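You operate a simulated robot arm through the tools that you are given. There is no shell and no other tool.

You are at the controls of a simulated two-armed robot. One attempt, no reset.

## Task
Shut the vent, press the three deck plugs home, then sand the specks off their strip.
Fine: dark cube on the plugs, brown puck for the specks; put both back; the vent stays shut. What is to be rubbed or washed off counts as gone when no trace of it is left.
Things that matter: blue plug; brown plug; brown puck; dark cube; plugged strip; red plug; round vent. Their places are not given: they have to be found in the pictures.

It is judged by the outcome, as a careful person would: the job done as asked, and still so three seconds after it is handed in. It fails if anything else is knocked over, pushed out of place, dropped, spilled or broken.

## Robot
Two 7-joint arms with two-finger parallel grippers on one trunk that stands fixed in place. Base frame: the origin is at the foot of the trunk, x ahead of it, y to its left, z up. Lengths are in mm, angles in rad, forces in N, time in s.
The left shoulder is at [50, 209, 1146], the right one opposite. With the tool pointing down near the work surface each hand reaches from about 240 to 900 mm from the base axis, measured 20 degrees to its own side. Payload 4.4 kg a hand.
The TCP of each hand is the grasp point between the finger pads, 23 mm short of the fingertips. In the tool frame z runs along the fingers and y along their closing line. Largest opening 94 mm; finger width 38, thickness 10; the body of the gripper, 54 by 96 mm, starts 39 mm behind the TCP.
Orientation is that of the tool frame in the base frame, as a unit quaternion [x, y, z, w]. With the fingers straight down and closing along the base's y, the tool's x points along the base's -x, its y along +y and its z along -z.

## Interface
- The arms move only by the tool send_rows. It takes "left_deltas", "right_deltas" or both (then of equal length, played together; a hand with none holds still); each is a list that holds one entry, the list of rows, each a list of 7 numbers: the shift along the tool's x, y, z in mm, then the turn, a rotation vector about the tool's x, y, z in rad, then the gripper command, from -1 (fully open) to 1 (shut), values between in proportion. In form: [[[x, y, z, wx, wy, wz, gripper], ...]]. A call has 1 to 20 rows; each row shifts and turns the commanded pose from where the row before left it, along the tool's axes as they then stand. A row lasts 0.2 s, in which the tool goes at most 50 mm and 0.15 rad; a call with a longer step from one row to the next is refused whole, and so is a gripper value outside its range. Where a pose cannot be reached the arm comes as near as it can. A force on the tool above 40 N (or 10 N above the force at the start of the call, whichever is more), or a blocked arm, ends the call early, and 0.2 s more pass. The fingers move at their own pace (about 108 mm/s each) and stop on an object; they squeeze with about 38 N. The grip force told is the motor's: it shows also when the fingers shut on nothing. Time passes only in rows, and 0.2 s behind the last, so rows that do not move let the fingers close. It gives the time, the measured TCP pose, the force on the tool (base axes), the opening and the grip force at its end, in the units of the frame above (readings bear some noise), with the torque about the TCP (base axes, N m) and any sound that the robot's microphone picked up.
- Cameras (640 x 400 px; columns grow to the right, rows downward): "scene" is now at [151.7, -23, 1313.6]; the picture's right is [-0.27, -0.96, 0.00], its down [-0.59, 0.16, -0.79] and it looks along [0.76, -0.21, -0.61] (base axes); focal length 283 px, centre (320, 200). "left" rides on the left gripper at [87, -16, -75] in its tool frame; the picture's right is [0.18, 0.98, 0.00], its down [-0.58, 0.11, -0.81] and it looks along [-0.79, 0.15, 0.59] (tool axes); focal length 243 px, centre (320, 200). "right" rides on the right gripper at [86, 16, -75] in its tool frame; the picture's right is [-0.18, 0.98, 0.00], its down [-0.58, -0.11, -0.81] and it looks along [-0.79, -0.15, 0.59] (tool axes); focal length 243 px, centre (320, 200).
- capture(camera): a new picture of that camera. It takes no simulated time.
- raise_lower(by): slides the trunk up (or, below 0, down) by that many mm; the arms and the scene camera ride with it, the base frame stays. It gives what a move gives, with no picture.
- head_to(pan, tilt): turns the head with the scene camera to pan (to the left, within 1.396 rad either way) and tilt (down, from -0.506 to 1.204), counted from straight ahead of the robot. It gives what a move gives.
- point_at(camera, pixels): for up to 12 pixels [column, row] of the newest picture of that camera ("zoom" is the newest enlarged one), the place [x, y, z] in the base frame of the surface seen there, good to about 3 mm. It takes no simulated time.
- enlarge(camera, box): a new picture of the part [left, top, right, bottom] of that camera's present view, enlarged. It takes no simulated time.
- sign_off(): hands the job in; it is judged then, once.

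Unless the task says otherwise, let go and move clear before handing in.

The tools are called after "Request:" as a command line: name --argument value ..., lists and objects as JSON in quotes. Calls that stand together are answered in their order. send_rows: Moves the arms, as the interface text tells. Its arguments: {"type":"object","properties":{"left_deltas":{"type":"array"},"right_deltas":{"type":"array"}},"required":[]} The other tools are called the same way: raise_lower (by) slides the trunk up or down; head_to (pan, tilt) turns the head that bears the scene camera; capture (camera) takes a picture; point_at (camera, pixels) gives the place of the surface under pixels of a picture; enlarge (camera, box) takes an enlarged picture of a part of a camera's view; sign_off () hands the job in.

At the start:

```text
clock: 0.0
left_position: [677.5, 163.0, 1079.3]
left_tool_rot: [0.0, 1.0, 0.0, 0.0]
left_contact_force: [-0.2, 0.0, -0.7]
left_torque: [0.02, -0.01, 0.01]
left_grip_width: 94.2
left_finger_force: 0.1
right_position: [602.7, -318.1, 1113.3]
right_tool_rot: [0.0, 1.0, 0.0, 0.0]
right_contact_force: [0.6, 0.5, 0.5]
right_torque: [-0.02, 0.02, 0.02]
right_grip_width: 94.1
right_finger_force: 0.0
trunk travel left (down, up): [-225.0, 338.0]
head pan, tilt: [-0.272, 0.656]
```

scene: 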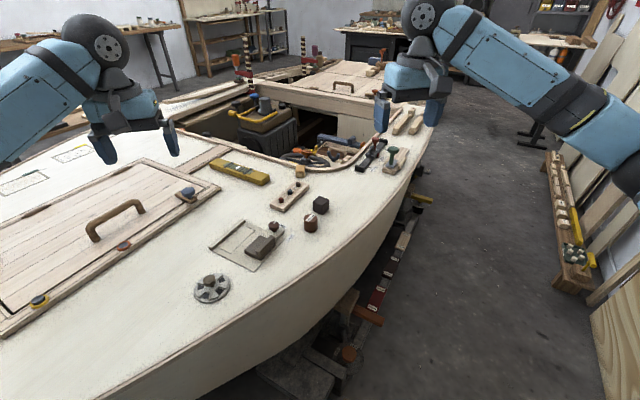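
right: 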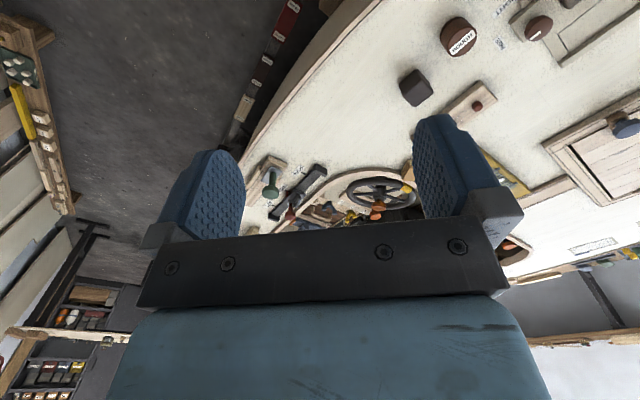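
left: 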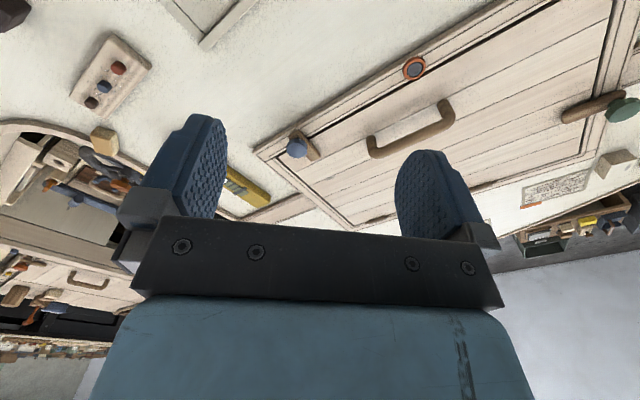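

The scene shows a boat deck with a round vent near (211,289), a plugged strip near (290,195), a dark cube at (321,205), a brown puck at (310,223) and a sanding strip of some kind near (245,245). I'll enlarge these areas first.

Request:
enlarge --camera "scene" --box '[180, 150, 340, 250]'

Request:
point_at --camera "scene" --pixels '[[211, 289], [321, 205], [310, 223], [290, 195], [281, 202], [299, 187], [260, 246], [273, 227], [245, 245], [230, 290], [299, 172], [240, 172]]'

Request:
enlarge --camera "scene" --box '[160, 220, 320, 320]'

```text
4.00 times, centred on (260, 200) of scene
```

zoom: 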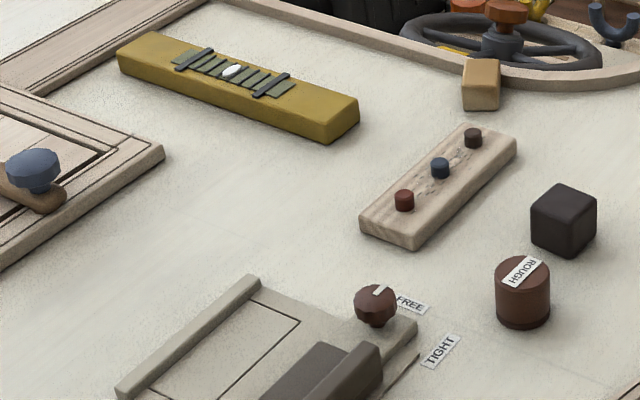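

```text
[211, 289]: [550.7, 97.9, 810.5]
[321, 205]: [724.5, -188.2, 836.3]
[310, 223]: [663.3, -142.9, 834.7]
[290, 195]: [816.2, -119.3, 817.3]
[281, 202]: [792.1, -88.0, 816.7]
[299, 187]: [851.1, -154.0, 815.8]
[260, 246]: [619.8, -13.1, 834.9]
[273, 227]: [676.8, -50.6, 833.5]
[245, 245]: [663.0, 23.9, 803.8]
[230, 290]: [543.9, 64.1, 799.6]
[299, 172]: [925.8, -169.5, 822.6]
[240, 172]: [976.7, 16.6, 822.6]
```

```text
4.00 times, centred on (240, 270) of scene
```

zoom: 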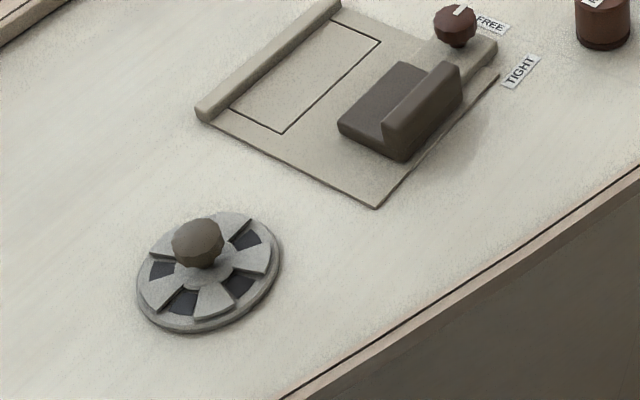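

The vent has a central knob and four dark slots, the strip has three standing plugs with specks around them, and the puck carries a "ROUGH" label. I'll look closer from the scene and wrist cameras.

Request:
enlarge --camera "scene" --box '[262, 170, 342, 240]'

Request:
enlarge --camera "right" --box '[380, 0, 560, 120]'

Request:
enlarge --camera "left" --box '[60, 20, 160, 130]'

Request:
enlarge --camera "scene" --box '[185, 260, 245, 310]'

```text
5.71 times, centred on (302, 205) of scene
```

zoom: 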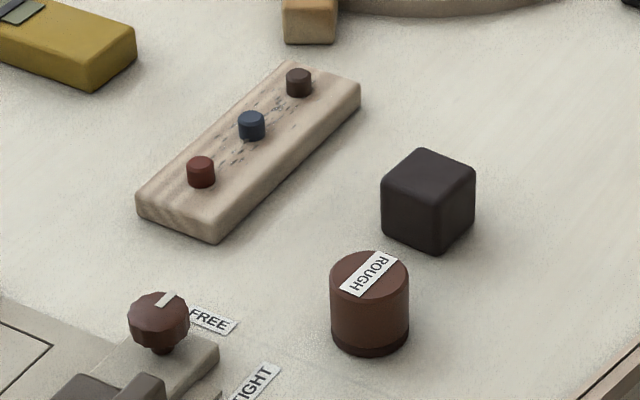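

```text
3.33 times, centred on (470, 60) of right
```

zoom: 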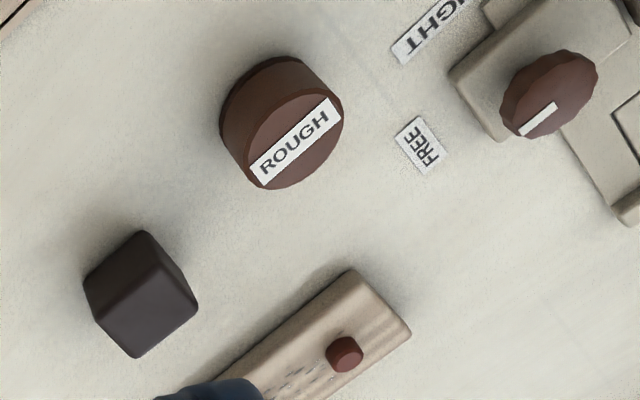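

```text
3.64 times, centred on (110, 75) of left
```

zoom: 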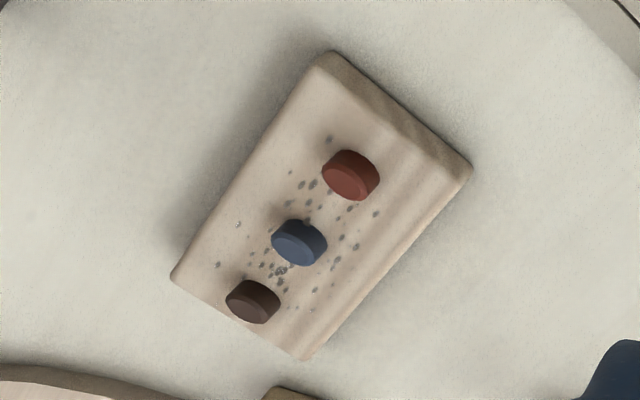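

```text
8.00 times, centred on (215, 285) of scene
```

zoom: 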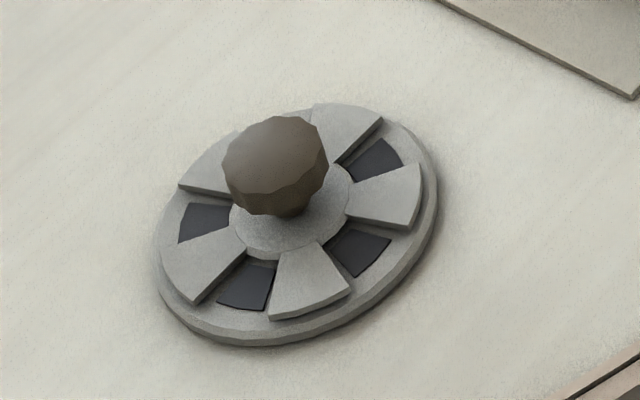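

The vent has several blades and a faceted knob above it. I'll turn the head toward it for a better view and measure the vent knob, cube and puck.

Request:
head_to --pan 0.1 --tilt 0.9

Request:
capture --camera "scene"

```text
clock: 0.8
left_position: [677.4, 161.6, 1079.4]
left_tool_rot: [-0.001, 1.0, 0.0, 0.0]
left_contact_force: [0.2, 0.1, 0.9]
left_torque: [0.04, 0.03, 0.0]
left_grip_width: 94.0
left_finger_force: 0.1
right_position: [602.5, -319.9, 1112.1]
right_tool_rot: [0.0, 1.0, 0.0, 0.0]
right_contact_force: [-0.6, -0.3, 0.0]
right_torque: [0.0, -0.02, 0.0]
right_grip_width: 94.0
right_finger_force: 0.1
trunk travel left (down, up): [-225.0, 338.0]
head pan, tilt: [0.099, 0.901]
```

```text
taken
```

scene: 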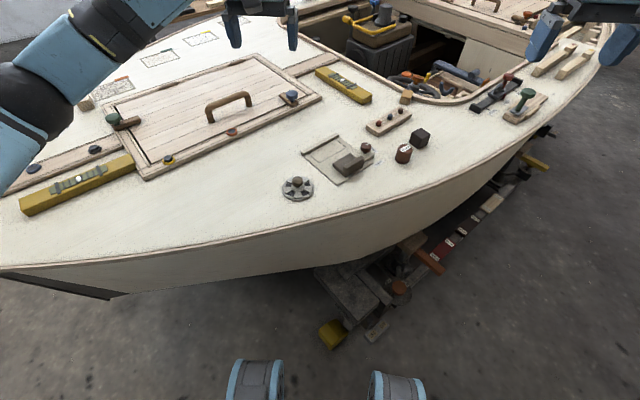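

The vent is now at (298,188), with the strip, cube and puck around (400,140). I'll enlarge both.

Request:
enlarge --camera "scene" --box '[274, 168, 322, 208]'

Request:
point_at --camera "zoom" --pixels '[[300, 175], [260, 170], [340, 175], [300, 150], [300, 205], [110, 200], [520, 200], [320, 70], [320, 330], [230, 300], [420, 300], [430, 120]]'

Request:
enlarge --camera "scene" --box '[360, 100, 440, 170]'

```text
10.00 times, centred on (298, 188) of scene
```

zoom: 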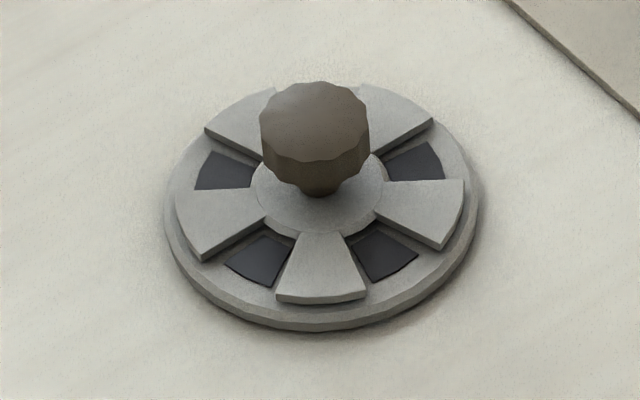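

```text
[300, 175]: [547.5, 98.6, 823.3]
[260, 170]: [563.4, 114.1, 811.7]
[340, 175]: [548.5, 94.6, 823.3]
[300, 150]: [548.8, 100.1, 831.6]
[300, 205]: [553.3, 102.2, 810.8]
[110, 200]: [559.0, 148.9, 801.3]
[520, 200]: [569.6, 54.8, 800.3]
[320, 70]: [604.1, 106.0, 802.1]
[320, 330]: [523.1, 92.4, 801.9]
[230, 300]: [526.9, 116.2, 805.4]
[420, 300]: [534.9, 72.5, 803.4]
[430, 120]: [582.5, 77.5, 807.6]
```

```text
5.71 times, centred on (400, 135) of scene
```

zoom: 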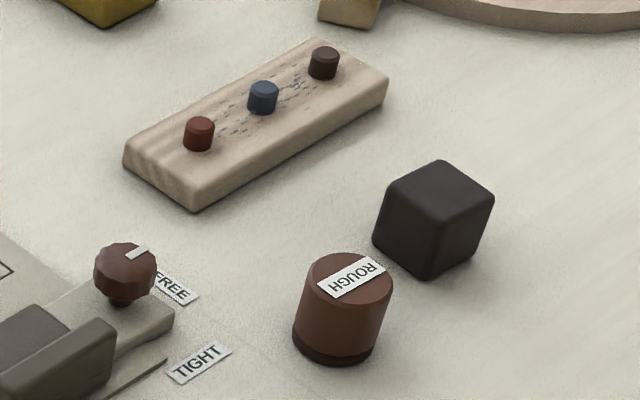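

The vent has five blades with slots between, so it should shut after about 36°. Now I'll measure the cube, puck and strip from the current zoom.

Request:
point_at --camera "zoom" --pixels '[[440, 165], [388, 197], [490, 203], [436, 228], [428, 275], [350, 262], [312, 290], [386, 290], [350, 315], [338, 356], [350, 280], [380, 255]]'

Request:
point_at --camera "zoom" --pixels '[[199, 122], [199, 140], [263, 86], [323, 52], [130, 145], [193, 188], [320, 42], [385, 75], [225, 150], [290, 110], [343, 92], [160, 150]]'

Request:
enlarge --camera "scene" --box '[288, 174, 312, 194]'

```text
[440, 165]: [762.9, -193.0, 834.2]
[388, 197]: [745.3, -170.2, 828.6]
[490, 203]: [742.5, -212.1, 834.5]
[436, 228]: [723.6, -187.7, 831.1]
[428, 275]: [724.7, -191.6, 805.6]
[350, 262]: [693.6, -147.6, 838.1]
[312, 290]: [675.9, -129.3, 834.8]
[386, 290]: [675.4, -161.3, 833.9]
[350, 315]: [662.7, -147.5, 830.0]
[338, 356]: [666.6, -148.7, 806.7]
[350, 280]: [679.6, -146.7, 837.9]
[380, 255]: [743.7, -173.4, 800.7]
```

```text
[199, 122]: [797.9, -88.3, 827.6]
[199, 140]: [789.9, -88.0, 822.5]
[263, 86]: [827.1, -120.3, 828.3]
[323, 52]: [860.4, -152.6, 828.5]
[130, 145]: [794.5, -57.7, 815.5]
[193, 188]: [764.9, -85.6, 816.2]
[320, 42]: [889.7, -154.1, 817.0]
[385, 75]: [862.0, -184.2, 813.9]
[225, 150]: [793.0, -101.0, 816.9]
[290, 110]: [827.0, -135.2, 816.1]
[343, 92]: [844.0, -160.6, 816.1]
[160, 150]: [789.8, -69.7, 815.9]
```

```text
16.00 times, centred on (300, 184) of scene
```

zoom: 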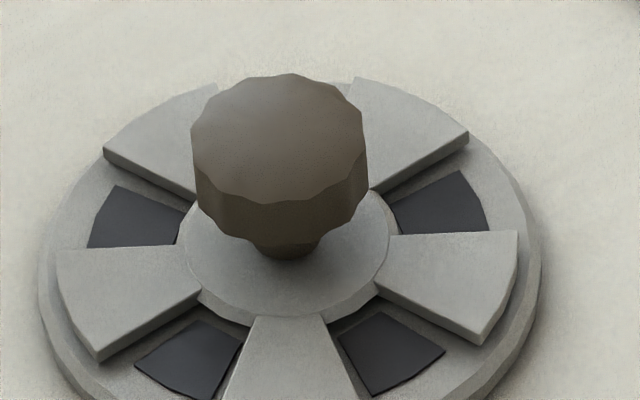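

I'll measure the vent knob's top edges from this zoom.

Request:
point_at --camera "zoom" --pixels '[[290, 78], [196, 140], [362, 140], [278, 195], [278, 135], [220, 100], [340, 95], [280, 215], [285, 245], [200, 190], [364, 190], [290, 305]]'

Request:
capture --camera "left"

Request:
capture --camera "right"

```text
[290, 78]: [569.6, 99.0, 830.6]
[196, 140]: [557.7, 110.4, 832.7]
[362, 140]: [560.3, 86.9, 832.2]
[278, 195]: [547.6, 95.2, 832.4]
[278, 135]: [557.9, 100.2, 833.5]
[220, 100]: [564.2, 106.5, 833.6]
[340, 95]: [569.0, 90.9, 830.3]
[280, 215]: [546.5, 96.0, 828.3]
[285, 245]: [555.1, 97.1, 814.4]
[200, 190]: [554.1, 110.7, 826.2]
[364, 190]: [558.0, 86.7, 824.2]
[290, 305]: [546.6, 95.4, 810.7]
```

```text
taken
```

left: 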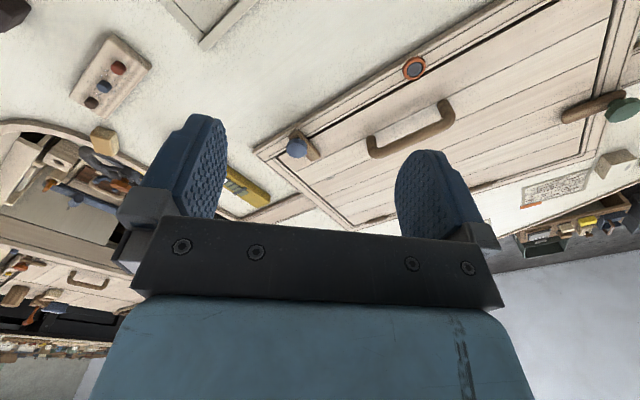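

```text
taken
```

right: 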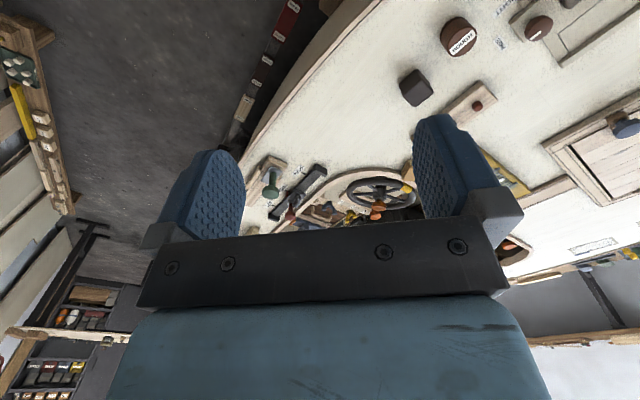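

The knob is centred near (558, 98), 24 mm wide, with its top at z≈833. I'll bring the left hand above it.

Request:
send_rows --left_deltas '[[[20, -10.6, 30, 0, 0, 0, -0.2], [20, -10.6, 30, 0, 0, 0, -0.2], [20, -10.6, 30, 0, 0, 0, -0.2], [20, -10.6, 30, 0, 0, 0, -0.2], [20, -10.6, 30, 0, 0, 0, -0.2], [19.4, -10.6, 29, 0, 0, 0, -0.2], [0, 0, 0, 0, 0, 0, -0.2]]]'

Request:
capture --camera "scene"

Request:
capture --camera "left"

```text
clock: 2.5
left_position: [559.2, 98.7, 900.0]
left_tool_rot: [0.0, 1.0, 0.0, 0.0]
left_contact_force: [-0.5, 0.5, 0.0]
left_torque: [-0.04, 0.01, 0.0]
left_grip_width: 56.6
left_finger_force: 0.1
right_position: [603.8, -319.2, 1111.1]
right_tool_rot: [0.0, 1.0, 0.0, 0.0]
right_contact_force: [-0.6, 0.4, -0.2]
right_torque: [-0.01, -0.02, 0.03]
right_grip_width: 94.0
right_finger_force: 0.0
trunk travel left (down, up): [-225.0, 338.0]
head pan, tilt: [0.099, 0.901]
```

```text
taken
```

scene: 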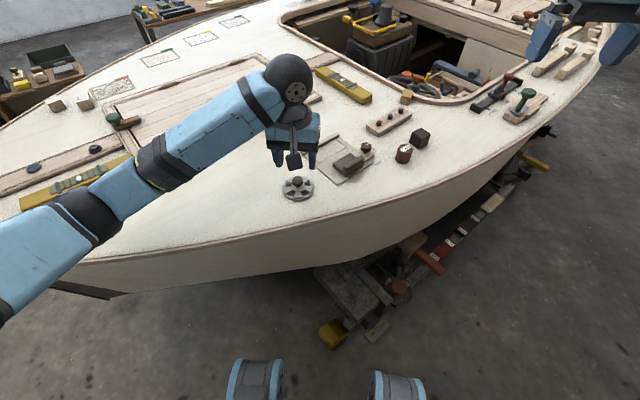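

```text
taken
```

left: 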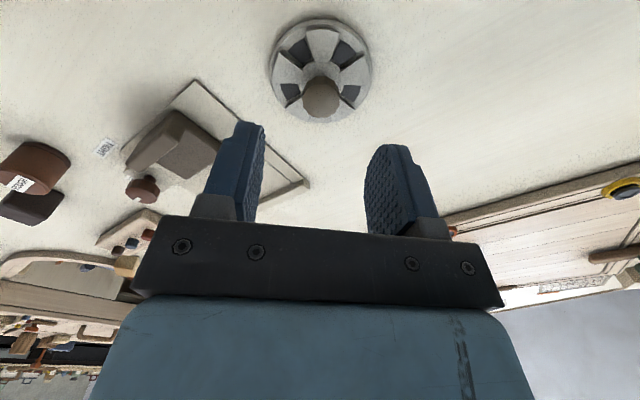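

The left view shows the knob at (322,97), centred between the fingers. I'll descend and close on it.

Request:
send_rows --left_deltas '[[[1, 0, 15, 0, 0, 0, -0.2], [0, 0, 15, 0, 0, 0, -0.2], [0, 0, 12, 0, 0, 0, -0.2], [0, 0, 10, 0, 0, 0, -0.2], [0, 0, 5, 0, 0, 0, -0.2], [0, 0, 4, 0, 0, 0, -0.2], [0, 0, 0, 0, 0, 0, -0.2]]]'

Request:
capture --camera "left"

Request:
enlarge --camera "scene" --box '[258, 148, 338, 208]'

```text
clock: 4.0
left_position: [557.3, 100.1, 840.9]
left_tool_rot: [-0.001, 1.0, 0.001, 0.001]
left_contact_force: [-0.4, 0.3, -0.4]
left_torque: [0.01, 0.0, 0.02]
left_grip_width: 56.2
left_finger_force: 0.0
right_position: [603.2, -319.7, 1112.7]
right_tool_rot: [0.0, 1.0, 0.001, 0.0]
right_contact_force: [-0.6, -0.2, 0.5]
right_torque: [-0.04, -0.01, -0.02]
right_grip_width: 94.0
right_finger_force: 0.0
trunk travel left (down, up): [-225.0, 338.0]
head pan, tilt: [0.099, 0.901]
```

```text
taken
```

left: 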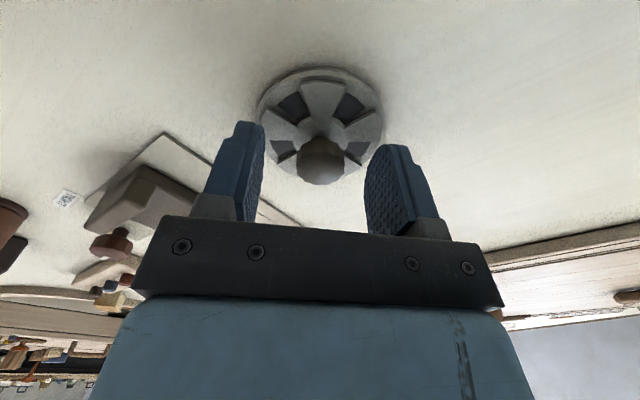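

```text
6.67 times, centred on (298, 178) of scene
```

zoom: 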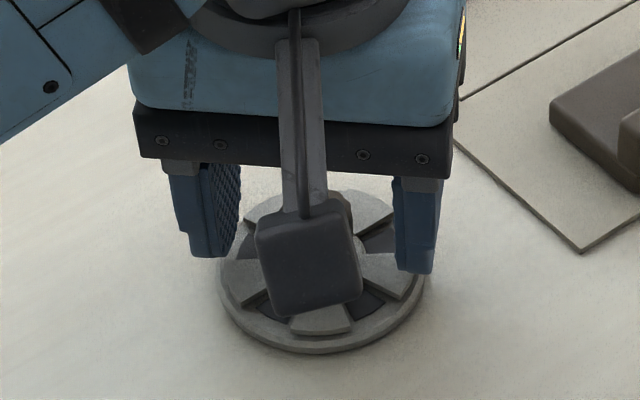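

The hand is around the knob at z≈840 with no contact. I'll lower 2 mm and close.

Request:
send_rows --left_deltas '[[[0, 0, 2, 0, 0, 0, -0.2], [0, 0, 0, 0, 0, 0, 0.3], [0, 0, 0, 0, 0, 0, 0.6], [0, 0, 0, 0, 0, 0, 0.8], [0, 0, 0, 0, 0, 0, 0.8]]]'

Request:
capture --camera "left"

```text
clock: 5.2
left_position: [557.5, 98.5, 839.7]
left_tool_rot: [-0.002, 1.0, 0.001, 0.002]
left_contact_force: [9.4, 37.8, 8.4]
left_torque: [0.52, 1.07, 0.05]
left_grip_width: 23.8
left_finger_force: 45.3
right_position: [601.1, -320.3, 1112.7]
right_tool_rot: [-0.001, 1.0, 0.001, 0.003]
right_contact_force: [0.2, -0.2, -0.7]
right_torque: [-0.01, -0.03, -0.01]
right_grip_width: 94.1
right_finger_force: 0.0
trunk travel left (down, up): [-225.0, 338.0]
head pan, tilt: [0.099, 0.901]
```

```text
taken
```

left: 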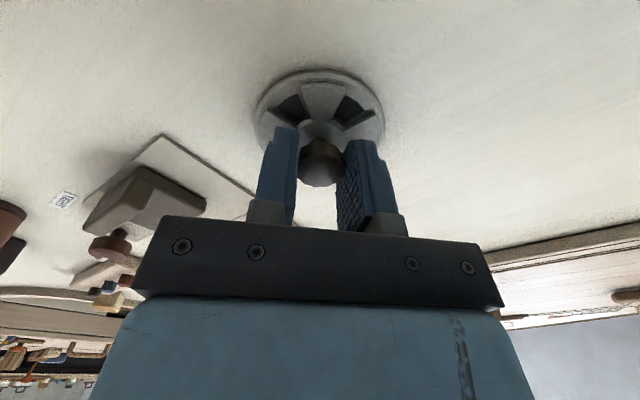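

Gripped on the knob (23.8 mm), but there is a 38 N side force along +y, so I'm off-centre. I'll ease the hand toward +y/+x.

Request:
send_rows --left_deltas '[[[-0.3, 1, 0, 0, 0, 0, 0.8], [0, 0, 0, 0, 0, 0, 0.8]]]'

```text
clock: 5.8
left_position: [557.4, 98.5, 838.6]
left_tool_rot: [-0.002, 1.0, 0.0, 0.003]
left_contact_force: [23.1, 4.8, 1.4]
left_torque: [-0.07, 0.62, -0.01]
left_grip_width: 23.9
left_finger_force: 44.5
right_position: [600.0, -321.7, 1113.7]
right_tool_rot: [0.0, 1.0, 0.002, 0.002]
right_contact_force: [-0.2, -0.3, -0.5]
right_torque: [0.02, -0.01, -0.02]
right_grip_width: 94.1
right_finger_force: 0.1
trunk travel left (down, up): [-225.0, 338.0]
head pan, tilt: [0.099, 0.901]
```

The y force fell to 5 N, with 23 N left along +x. I'll ease that too and start a small turn to feel the direction.

Request:
send_rows --left_deltas '[[[-0.7, 0.1, 0, 0, 0, 0, 0.8], [0, 0, 0, 0, 0, 0.05, 0.8], [0, 0, 0, 0, 0, 0.05, 0.8]]]'

```text
clock: 6.7
left_position: [556.4, 98.7, 840.1]
left_tool_rot: [0.045, 0.999, 0.003, 0.001]
left_contact_force: [-2.7, 3.2, 4.5]
left_torque: [-0.24, 0.08, -0.03]
left_grip_width: 23.4
left_finger_force: 45.2
right_position: [599.9, -320.8, 1114.3]
right_tool_rot: [0.0, 1.0, 0.001, 0.003]
right_contact_force: [-0.9, -0.1, 1.2]
right_torque: [0.03, -0.02, -0.01]
right_grip_width: 93.8
right_finger_force: 0.0
trunk travel left (down, up): [-225.0, 338.0]
head pan, tilt: [0.099, 0.901]
stopped in row 3 (left hand): the force on the tool passed its limit at 63 N (the readings are from after the stop); the commanded pose is now the measured one
```

The call stopped on a brief force spike after about 0.09 rad of turn. I'll look to see if the blades followed.

Request:
capture --camera "left"

Request:
enlarge --camera "left" --box '[240, 50, 400, 200]'

Request:
enlarge --camera "scene" --box '[258, 148, 338, 208]'

```text
taken
```

left: 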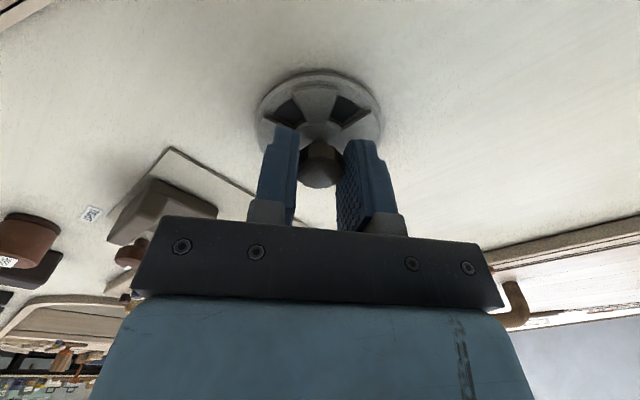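

```text
2.67 times, centred on (320, 125) of left
```

zoom: 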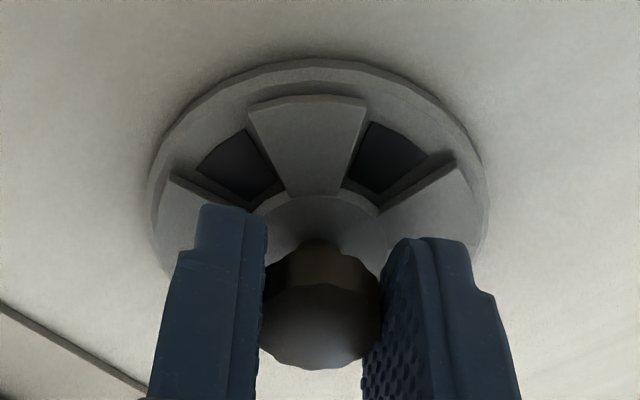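

```text
6.67 times, centred on (298, 178) of scene
```

zoom: 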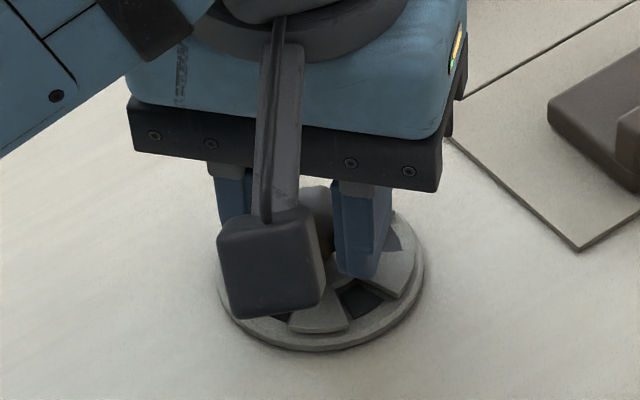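

The blades did not follow; that direction (clockwise from above) appears to be a stop. I'll turn the other way.

Request:
send_rows --left_deltas '[[[0, 0, 0, 0, 0, -0.05, 0.8], [0, 0, 0, 0, 0, -0.05, 0.8], [0, 0, 0, 0, 0, -0.05, 0.8], [0, 0, 0, 0, 0, -0.05, 0.8]]]'

Request:
enlarge --camera "scene" --box '[258, 148, 338, 208]'

Request:
enlarge --camera "left" --box '[240, 50, 400, 200]'

```text
clock: 7.7
left_position: [558.3, 98.7, 838.4]
left_tool_rot: [-0.055, 0.999, 0.001, 0.0]
left_contact_force: [-3.6, -2.4, 16.7]
left_torque: [-0.06, -0.04, -0.31]
left_grip_width: 23.6
left_finger_force: 45.0
right_position: [600.7, -320.6, 1112.5]
right_tool_rot: [0.0, 1.0, 0.0, 0.001]
right_contact_force: [0.9, -0.4, -0.6]
right_torque: [0.01, 0.01, 0.0]
right_grip_width: 94.1
right_finger_force: 0.1
trunk travel left (down, up): [-225.0, 338.0]
head pan, tilt: [0.099, 0.901]
```

```text
6.67 times, centred on (298, 178) of scene
```

zoom: 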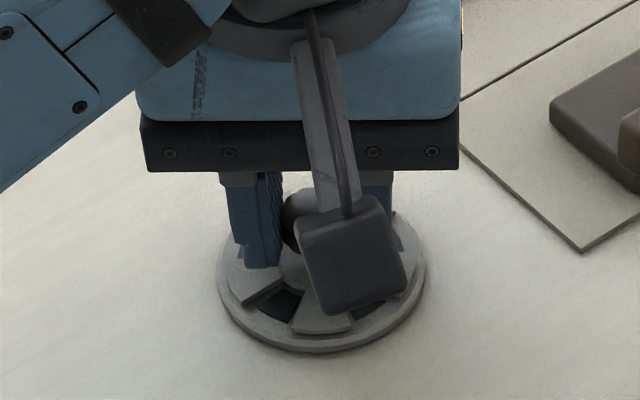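

```text
2.67 times, centred on (320, 125) of left
```

zoom: 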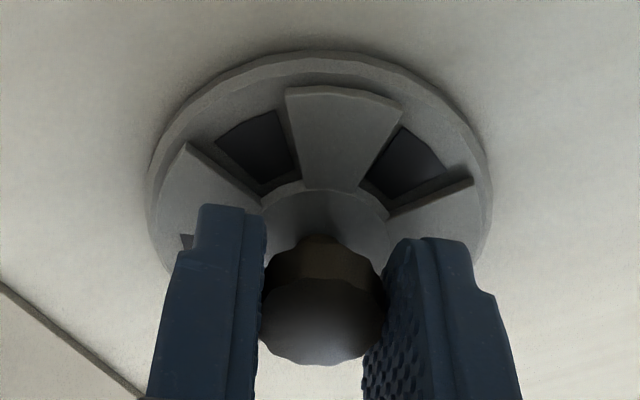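

Torque about z reads −0.31 Nm with the blades still; the vent may be stiff. I'll keep turning this way in small steps.

Request:
send_rows --left_deltas '[[[0, 0, 0, 0, 0, -0.05, 1], [0, 0, 0, 0, 0, -0.05, 1], [0, 0, 0, 0, 0, -0.05, 1]]]'

Request:
enlarge --camera "scene" --box '[258, 148, 338, 208]'

Request:
enlarge --camera "left" --box '[240, 50, 400, 200]'

```text
clock: 8.5
left_position: [557.8, 98.1, 838.9]
left_tool_rot: [-0.131, 0.991, 0.002, 0.001]
left_contact_force: [3.2, -10.1, 21.6]
left_torque: [-0.03, 0.1, -0.27]
left_grip_width: 23.4
left_finger_force: 45.0
right_position: [600.9, -320.2, 1114.2]
right_tool_rot: [0.0, 1.0, 0.001, 0.001]
right_contact_force: [0.8, -0.8, -0.9]
right_torque: [-0.01, -0.01, 0.02]
right_grip_width: 93.9
right_finger_force: 0.0
trunk travel left (down, up): [-225.0, 338.0]
head pan, tilt: [0.099, 0.901]
```

```text
6.67 times, centred on (298, 178) of scene
```

zoom: 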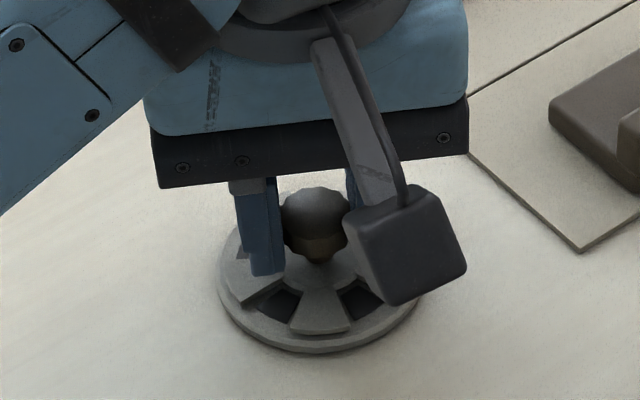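

```text
2.67 times, centred on (320, 125) of left
```

zoom: 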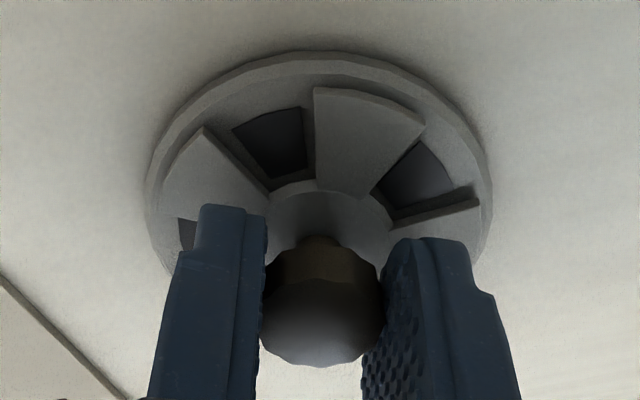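

The blades still have not moved although the hand turned 0.26 rad at about 0.3 Nm, so the pads are slipping. I'll turn the other way in small steps and compare.

Request:
send_rows --left_deltas '[[[0, 0, 0, 0, 0, 0.05, 1], [0, 0, 0, 0, 0, 0.05, 1], [0, 0, 0, 0, 0, 0.05, 1]]]'

Request:
send_rows --left_deltas '[[[0, 0, 0, 0, 0, 0.04, 1], [0, 0, 0, 0, 0, 0.04, 1], [0, 0, 0, 0, 0, 0.04, 1]]]'

Request:
send_rows --left_deltas '[[[0, 0, 0, 0, 0, 0.04, 1], [0, 0, 0, 0, 0, 0.04, 1], [0, 0, 0, 0, 0, 0.04, 1]]]'

Request:
enlarge --camera "scene" --box '[258, 148, 338, 208]'

Request:
enlarge --camera "left" --box '[240, 50, 400, 200]'

```text
clock: 9.3
left_position: [556.9, 99.1, 839.0]
left_tool_rot: [-0.055, 0.999, 0.002, 0.001]
left_contact_force: [8.3, -13.7, 27.8]
left_torque: [-0.24, -0.08, -0.01]
left_grip_width: 23.2
left_finger_force: 44.6
right_position: [601.3, -320.8, 1112.7]
right_tool_rot: [0.0, 1.0, 0.0, 0.001]
right_contact_force: [0.3, 0.1, 1.1]
right_torque: [0.0, -0.01, 0.01]
right_grip_width: 94.1
right_finger_force: 0.1
trunk travel left (down, up): [-225.0, 338.0]
head pan, tilt: [0.099, 0.901]
```

```text
clock: 10.1
left_position: [558.1, 100.0, 838.2]
left_tool_rot: [0.005, 1.0, 0.003, 0.001]
left_contact_force: [9.4, -12.0, 29.3]
left_torque: [0.0, -1.0, -0.05]
left_grip_width: 23.3
left_finger_force: 45.3
right_position: [602.0, -321.6, 1113.7]
right_tool_rot: [-0.001, 1.0, 0.0, 0.001]
right_contact_force: [-0.8, -0.1, 0.5]
right_torque: [0.01, -0.02, -0.01]
right_grip_width: 94.1
right_finger_force: 0.1
trunk travel left (down, up): [-225.0, 338.0]
head pan, tilt: [0.099, 0.901]
```

```text
clock: 10.9
left_position: [557.0, 99.1, 838.7]
left_tool_rot: [0.065, 0.998, 0.001, 0.0]
left_contact_force: [8.5, -10.6, 29.6]
left_torque: [-0.05, -1.32, -0.01]
left_grip_width: 23.0
left_finger_force: 45.1
right_position: [601.2, -321.9, 1112.5]
right_tool_rot: [0.001, 1.0, 0.001, 0.001]
right_contact_force: [0.4, -0.5, 1.1]
right_torque: [-0.02, -0.01, -0.04]
right_grip_width: 94.1
right_finger_force: 0.1
trunk travel left (down, up): [-225.0, 338.0]
head pan, tilt: [0.099, 0.901]
```

```text
6.67 times, centred on (298, 178) of scene
```

zoom: 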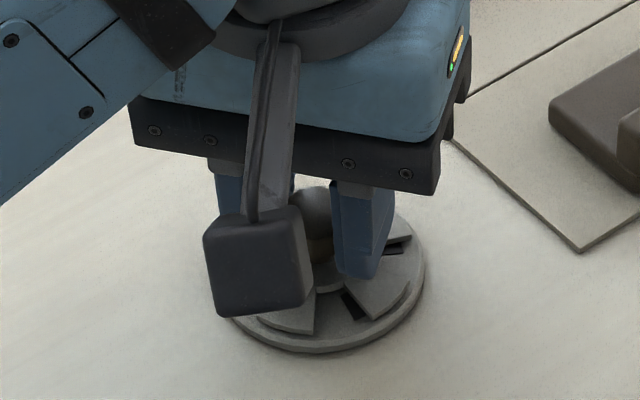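

```text
2.67 times, centred on (320, 125) of left
```

zoom: 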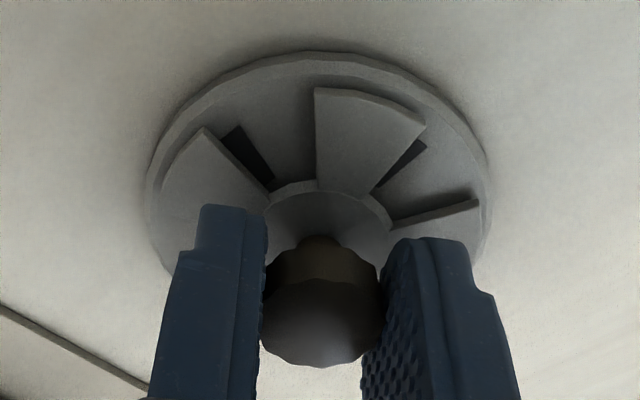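

Turning clockwise moves the blades: the slots are now mostly covered (dark slivers at (250,150) and (400,165) in the zoom). There is 29 N of upward force, so I'll ease up slightly and keep turning.

Request:
send_rows --left_deltas '[[[0, 0, -0.7, 0, 0, 0, 1], [0, 0, 0, 0, 0, 0.04, 1], [0, 0, 0, 0, 0, 0.04, 1], [0, 0, 0, 0, 0, 0.04, 1]]]'

Request:
enlarge --camera "left" --box '[240, 50, 400, 200]'

```text
clock: 11.9
left_position: [557.3, 99.4, 838.5]
left_tool_rot: [0.125, 0.992, 0.002, 0.0]
left_contact_force: [7.6, -11.7, 23.3]
left_torque: [0.07, -0.88, 0.02]
left_grip_width: 23.5
left_finger_force: 44.8
right_position: [601.8, -320.2, 1113.4]
right_tool_rot: [0.0, 1.0, 0.001, 0.002]
right_contact_force: [-0.8, -0.1, -0.1]
right_torque: [-0.01, 0.02, 0.02]
right_grip_width: 94.1
right_finger_force: 0.0
trunk travel left (down, up): [-225.0, 338.0]
head pan, tilt: [0.099, 0.901]
```

```text
2.67 times, centred on (320, 125) of left
```

zoom: 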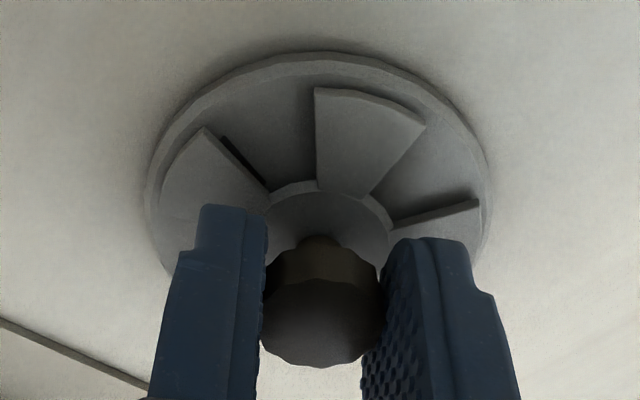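

Only a thin sliver remains. About 0.11 rad more brings the total to 36°.

Request:
send_rows --left_deltas '[[[0, 0, -0.4, 0, 0, 0.04, 1], [0, 0, 0, 0, 0, 0.04, 1], [0, 0, 0, 0, 0, 0.03, 1], [0, 0, 0, 0, 0, 0, 1]]]'

Request:
enlarge --camera "left" --box '[240, 50, 400, 200]'

Request:
enlarge --camera "scene" --box '[258, 148, 338, 208]'

```text
clock: 12.9
left_position: [556.1, 100.4, 839.6]
left_tool_rot: [0.178, 0.984, 0.003, -0.001]
left_contact_force: [7.5, -11.0, 15.4]
left_torque: [0.01, -0.8, -0.02]
left_grip_width: 23.1
left_finger_force: 44.9
right_position: [602.6, -321.4, 1112.0]
right_tool_rot: [0.0, 1.0, 0.001, 0.001]
right_contact_force: [0.5, -0.1, -0.6]
right_torque: [0.0, 0.0, 0.0]
right_grip_width: 94.2
right_finger_force: 0.1
trunk travel left (down, up): [-225.0, 338.0]
head pan, tilt: [0.099, 0.901]
```

```text
2.67 times, centred on (320, 125) of left
```

zoom: 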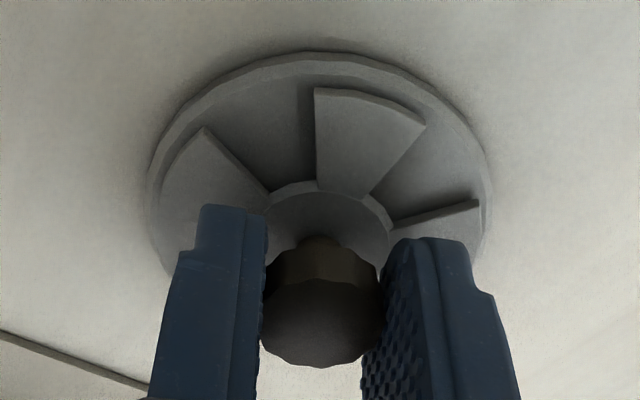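

```text
6.67 times, centred on (298, 178) of scene
```

zoom: 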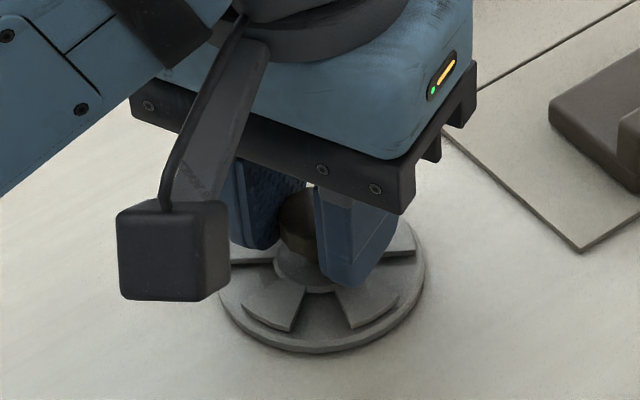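

The slots look fully covered. I'll feel for an end stop with a tiny extra turn.

Request:
send_rows --left_deltas '[[[0, 0, 0, 0, 0, 0.03, 1], [0, 0, 0, 0, 0, 0, 1]]]'

Request:
enlarge --camera "left" --box '[240, 50, 400, 200]'

```text
clock: 13.5
left_position: [558.3, 99.8, 838.0]
left_tool_rot: [0.193, 0.981, 0.003, -0.001]
left_contact_force: [4.7, -7.5, 15.3]
left_torque: [0.07, 0.47, 0.52]
left_grip_width: 23.7
left_finger_force: 45.4
right_position: [601.6, -320.8, 1112.2]
right_tool_rot: [0.0, 1.0, 0.001, 0.001]
right_contact_force: [-1.0, -0.9, 0.7]
right_torque: [0.0, 0.02, 0.04]
right_grip_width: 94.1
right_finger_force: 0.1
trunk travel left (down, up): [-225.0, 338.0]
head pan, tilt: [0.099, 0.901]
```

```text
2.67 times, centred on (320, 125) of left
```

zoom: 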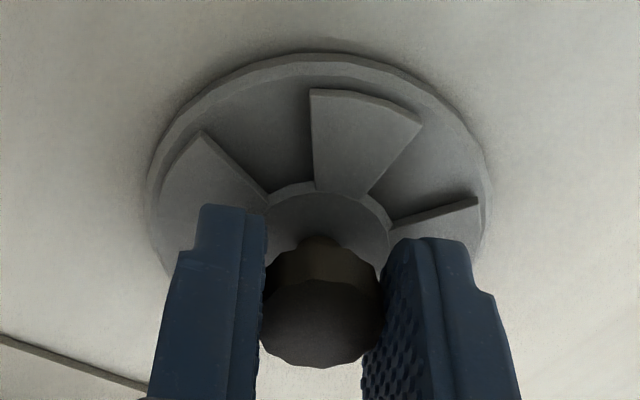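

Torque rose to 0.52 Nm: the end stop is reached and the vent is shut. I'll release and lift away.

Request:
send_rows --left_deltas '[[[0, 0, 0, 0, 0, 0, 0.3], [0, 0, 0, 0, 0, 0, -0.2], [0, 0, 0, 0, 0, 0, -0.2], [0, 0, -10, 0, 0, 0, -0.2], [0, 0, -20, 0, 0, 0, -0.2], [0, 0, -30, 0, 0, 0, -0.2], [0, 0, -40, 0, 0, 0, -0.2], [0, 30, -40, 0, 0, 0, -0.2], [0, 40, -20, 0, 0, 0, -0.2], [0, 40, -10, 0, 0, 0, -0.2], [0, 40, 0, 0, 0, 0, -0.2]]]'

Request:
capture --camera "scene"

Request:
enlarge --camera "scene" --box '[274, 168, 322, 208]'

```text
clock: 15.9
left_position: [616.8, 238.8, 1007.0]
left_tool_rot: [0.193, 0.981, 0.001, -0.002]
left_contact_force: [0.5, 0.2, 0.6]
left_torque: [-0.04, 0.01, 0.0]
left_grip_width: 56.1
left_finger_force: 0.0
right_position: [602.9, -319.1, 1112.4]
right_tool_rot: [0.001, 1.0, 0.0, 0.0]
right_contact_force: [0.1, -0.1, 0.9]
right_torque: [-0.02, 0.01, 0.0]
right_grip_width: 93.9
right_finger_force: 0.1
trunk travel left (down, up): [-225.0, 338.0]
head pan, tilt: [0.099, 0.901]
```

```text
taken
```

scene: 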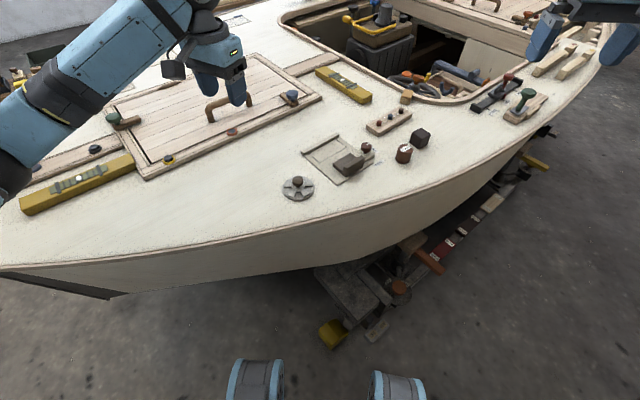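

```text
10.00 times, centred on (298, 188) of scene
```

zoom: 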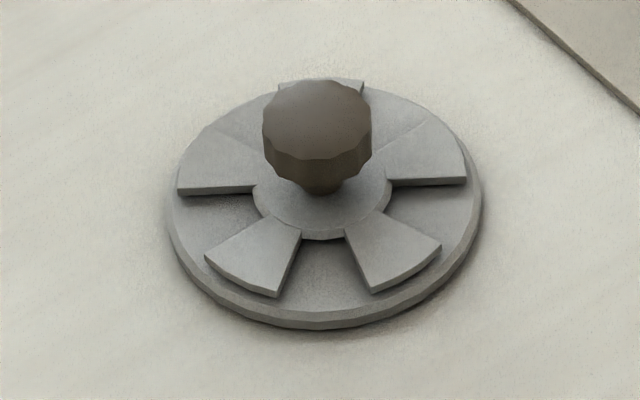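

The vent is shut (all slots grey in the zoom). Next I'll bring the right hand above the dark cube at about (743,-191), turned about 46° to match its faces, and park the left hand to act as a second view.

Request:
send_rows --right_deltas '[[[-23.5, 21.3, 25, 0, 0, 0, 0], [-23.5, 21.3, 25, 0, 0, 0, 0], [-23.5, 21.3, 25, 0, 0, 0, 0], [-23.5, 21.3, 25, 0, 0, 0, 0], [-23.5, 21.3, 25, 0, 0, 0, 0], [-23.5, 21.3, 25, 0, 0, 0, 0], [0, 0, 0, 0, 0, 0.134, 0], [0, 0, 0, 0, 0, 0.134, 0], [0, 0, 0, 0, 0, 0.134, 0], [0, 0, 0, 0, 0, 0.134, 0], [0, 0, 0, 0, 0, 0.134, -0.2], [0, 0, 0, 0, 0, 0.134, -0.3], [0, 0, 0, 0, 0, 0, -0.3]]]'

Request:
head_to --pan -0.25 --tilt 0.75

Request:
capture --camera "scene"

Request:
capture --camera "right"

Request:
capture --camera "left"

```text
clock: 18.7
left_position: [615.7, 237.0, 1007.2]
left_tool_rot: [0.193, 0.981, 0.001, -0.001]
left_contact_force: [0.3, 0.1, 0.6]
left_torque: [0.0, -0.02, 0.03]
left_grip_width: 56.3
left_finger_force: 0.1
right_position: [743.3, -191.4, 962.8]
right_tool_rot: [0.392, 0.92, 0.0, 0.0]
right_contact_force: [-0.4, -0.3, 0.0]
right_torque: [0.01, 0.03, -0.01]
right_grip_width: 61.0
right_finger_force: 0.0
trunk travel left (down, up): [-225.0, 338.0]
head pan, tilt: [0.099, 0.901]
```

```text
clock: 19.5
left_position: [615.7, 237.6, 1006.8]
left_tool_rot: [0.193, 0.981, 0.0, -0.001]
left_contact_force: [-0.5, -0.1, -0.9]
left_torque: [0.04, -0.01, 0.01]
left_grip_width: 56.5
left_finger_force: 0.0
right_position: [744.7, -192.1, 961.8]
right_tool_rot: [0.391, 0.92, -0.001, -0.001]
right_contact_force: [0.2, -0.3, 0.5]
right_torque: [0.03, 0.03, 0.0]
right_grip_width: 61.1
right_finger_force: 0.1
trunk travel left (down, up): [-225.0, 338.0]
head pan, tilt: [-0.25, 0.75]
```

```text
taken
```

scene: 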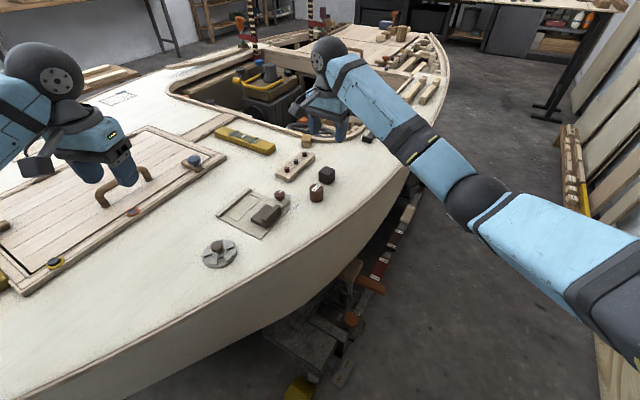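

```text
taken
```

right: 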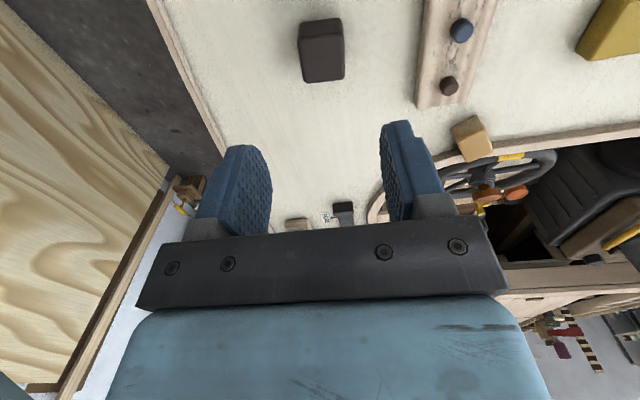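

```text
taken
```

left: 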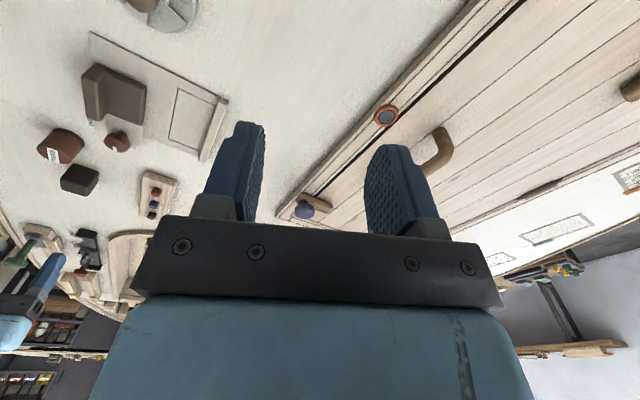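

The right camera sees the cube at (322,52), nearly square to the fingers. I'll enlarge and measure it.

Request:
enlarge --camera "right" --box '[272, 5, 372, 95]'

Request:
point_at --camera "right" --pixels '[[303, 45], [338, 41], [342, 76], [308, 79], [322, 60], [322, 30], [300, 35], [341, 60], [462, 29], [450, 85], [440, 60], [430, 100]]'

```text
4.44 times, centred on (322, 50) of right
```

zoom: 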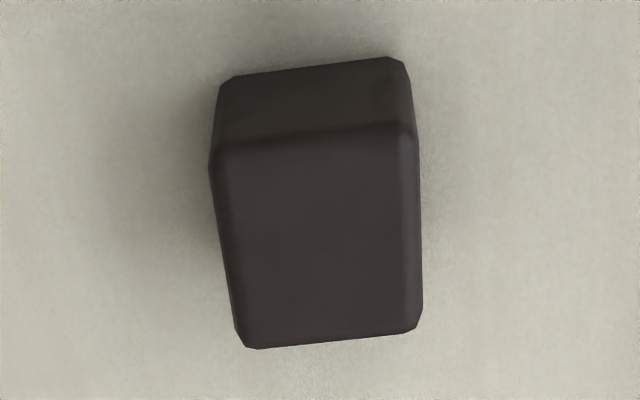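

```text
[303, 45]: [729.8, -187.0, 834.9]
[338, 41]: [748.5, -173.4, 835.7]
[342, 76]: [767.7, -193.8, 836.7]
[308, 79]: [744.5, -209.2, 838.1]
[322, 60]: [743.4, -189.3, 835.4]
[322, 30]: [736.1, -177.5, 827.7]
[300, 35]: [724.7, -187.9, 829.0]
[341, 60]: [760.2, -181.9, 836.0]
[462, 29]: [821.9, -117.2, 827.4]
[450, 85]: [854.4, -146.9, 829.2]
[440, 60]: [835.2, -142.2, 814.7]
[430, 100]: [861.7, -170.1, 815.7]
```

The cube's faces lie at about 37.5°, centred near (745,-191), top z≈836. I'll turn a further 0.11 rad and descend so the fingertips end about 9 mm above the deck.

Request:
send_rows --right_deltas '[[[0, 1, 10, 0, 0, 0.11, -0.3], [0, 0, 30, 0, 0, 0, -0.3], [0, 0, 30, 0, 0, 0, -0.3], [0, 0, 25, 0, 0, 0, -0.3], [0, 0, 10, 0, 0, 0, -0.3], [0, 0, 0, 0, 0, 0, -0.3]]]'

Request:
capture --camera "right"

Request:
enlarge --camera "scene" --box '[280, 120, 380, 210]'

```text
clock: 20.9
left_position: [616.1, 238.0, 1007.2]
left_tool_rot: [0.193, 0.981, 0.002, -0.002]
left_contact_force: [0.3, 0.4, 0.0]
left_torque: [0.01, 0.02, 0.03]
left_grip_width: 56.4
left_finger_force: 0.0
right_position: [744.7, -191.4, 856.3]
right_tool_rot: [0.441, 0.897, -0.001, 0.001]
right_contact_force: [0.2, 0.4, -0.7]
right_torque: [-0.03, 0.0, 0.02]
right_grip_width: 61.1
right_finger_force: 0.1
trunk travel left (down, up): [-225.0, 338.0]
head pan, tilt: [-0.25, 0.75]
```

```text
taken
```

right: 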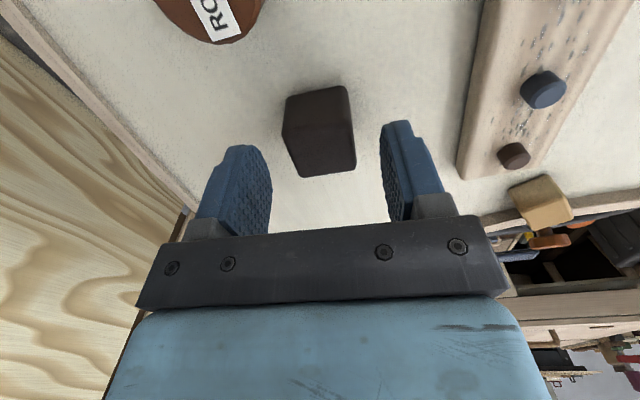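

```text
4.44 times, centred on (330, 165) of scene
```

zoom: 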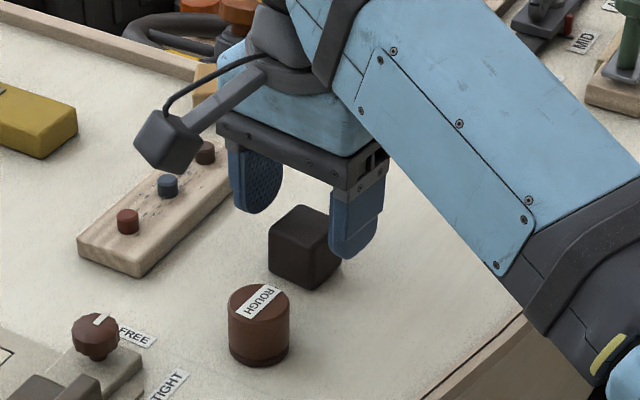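

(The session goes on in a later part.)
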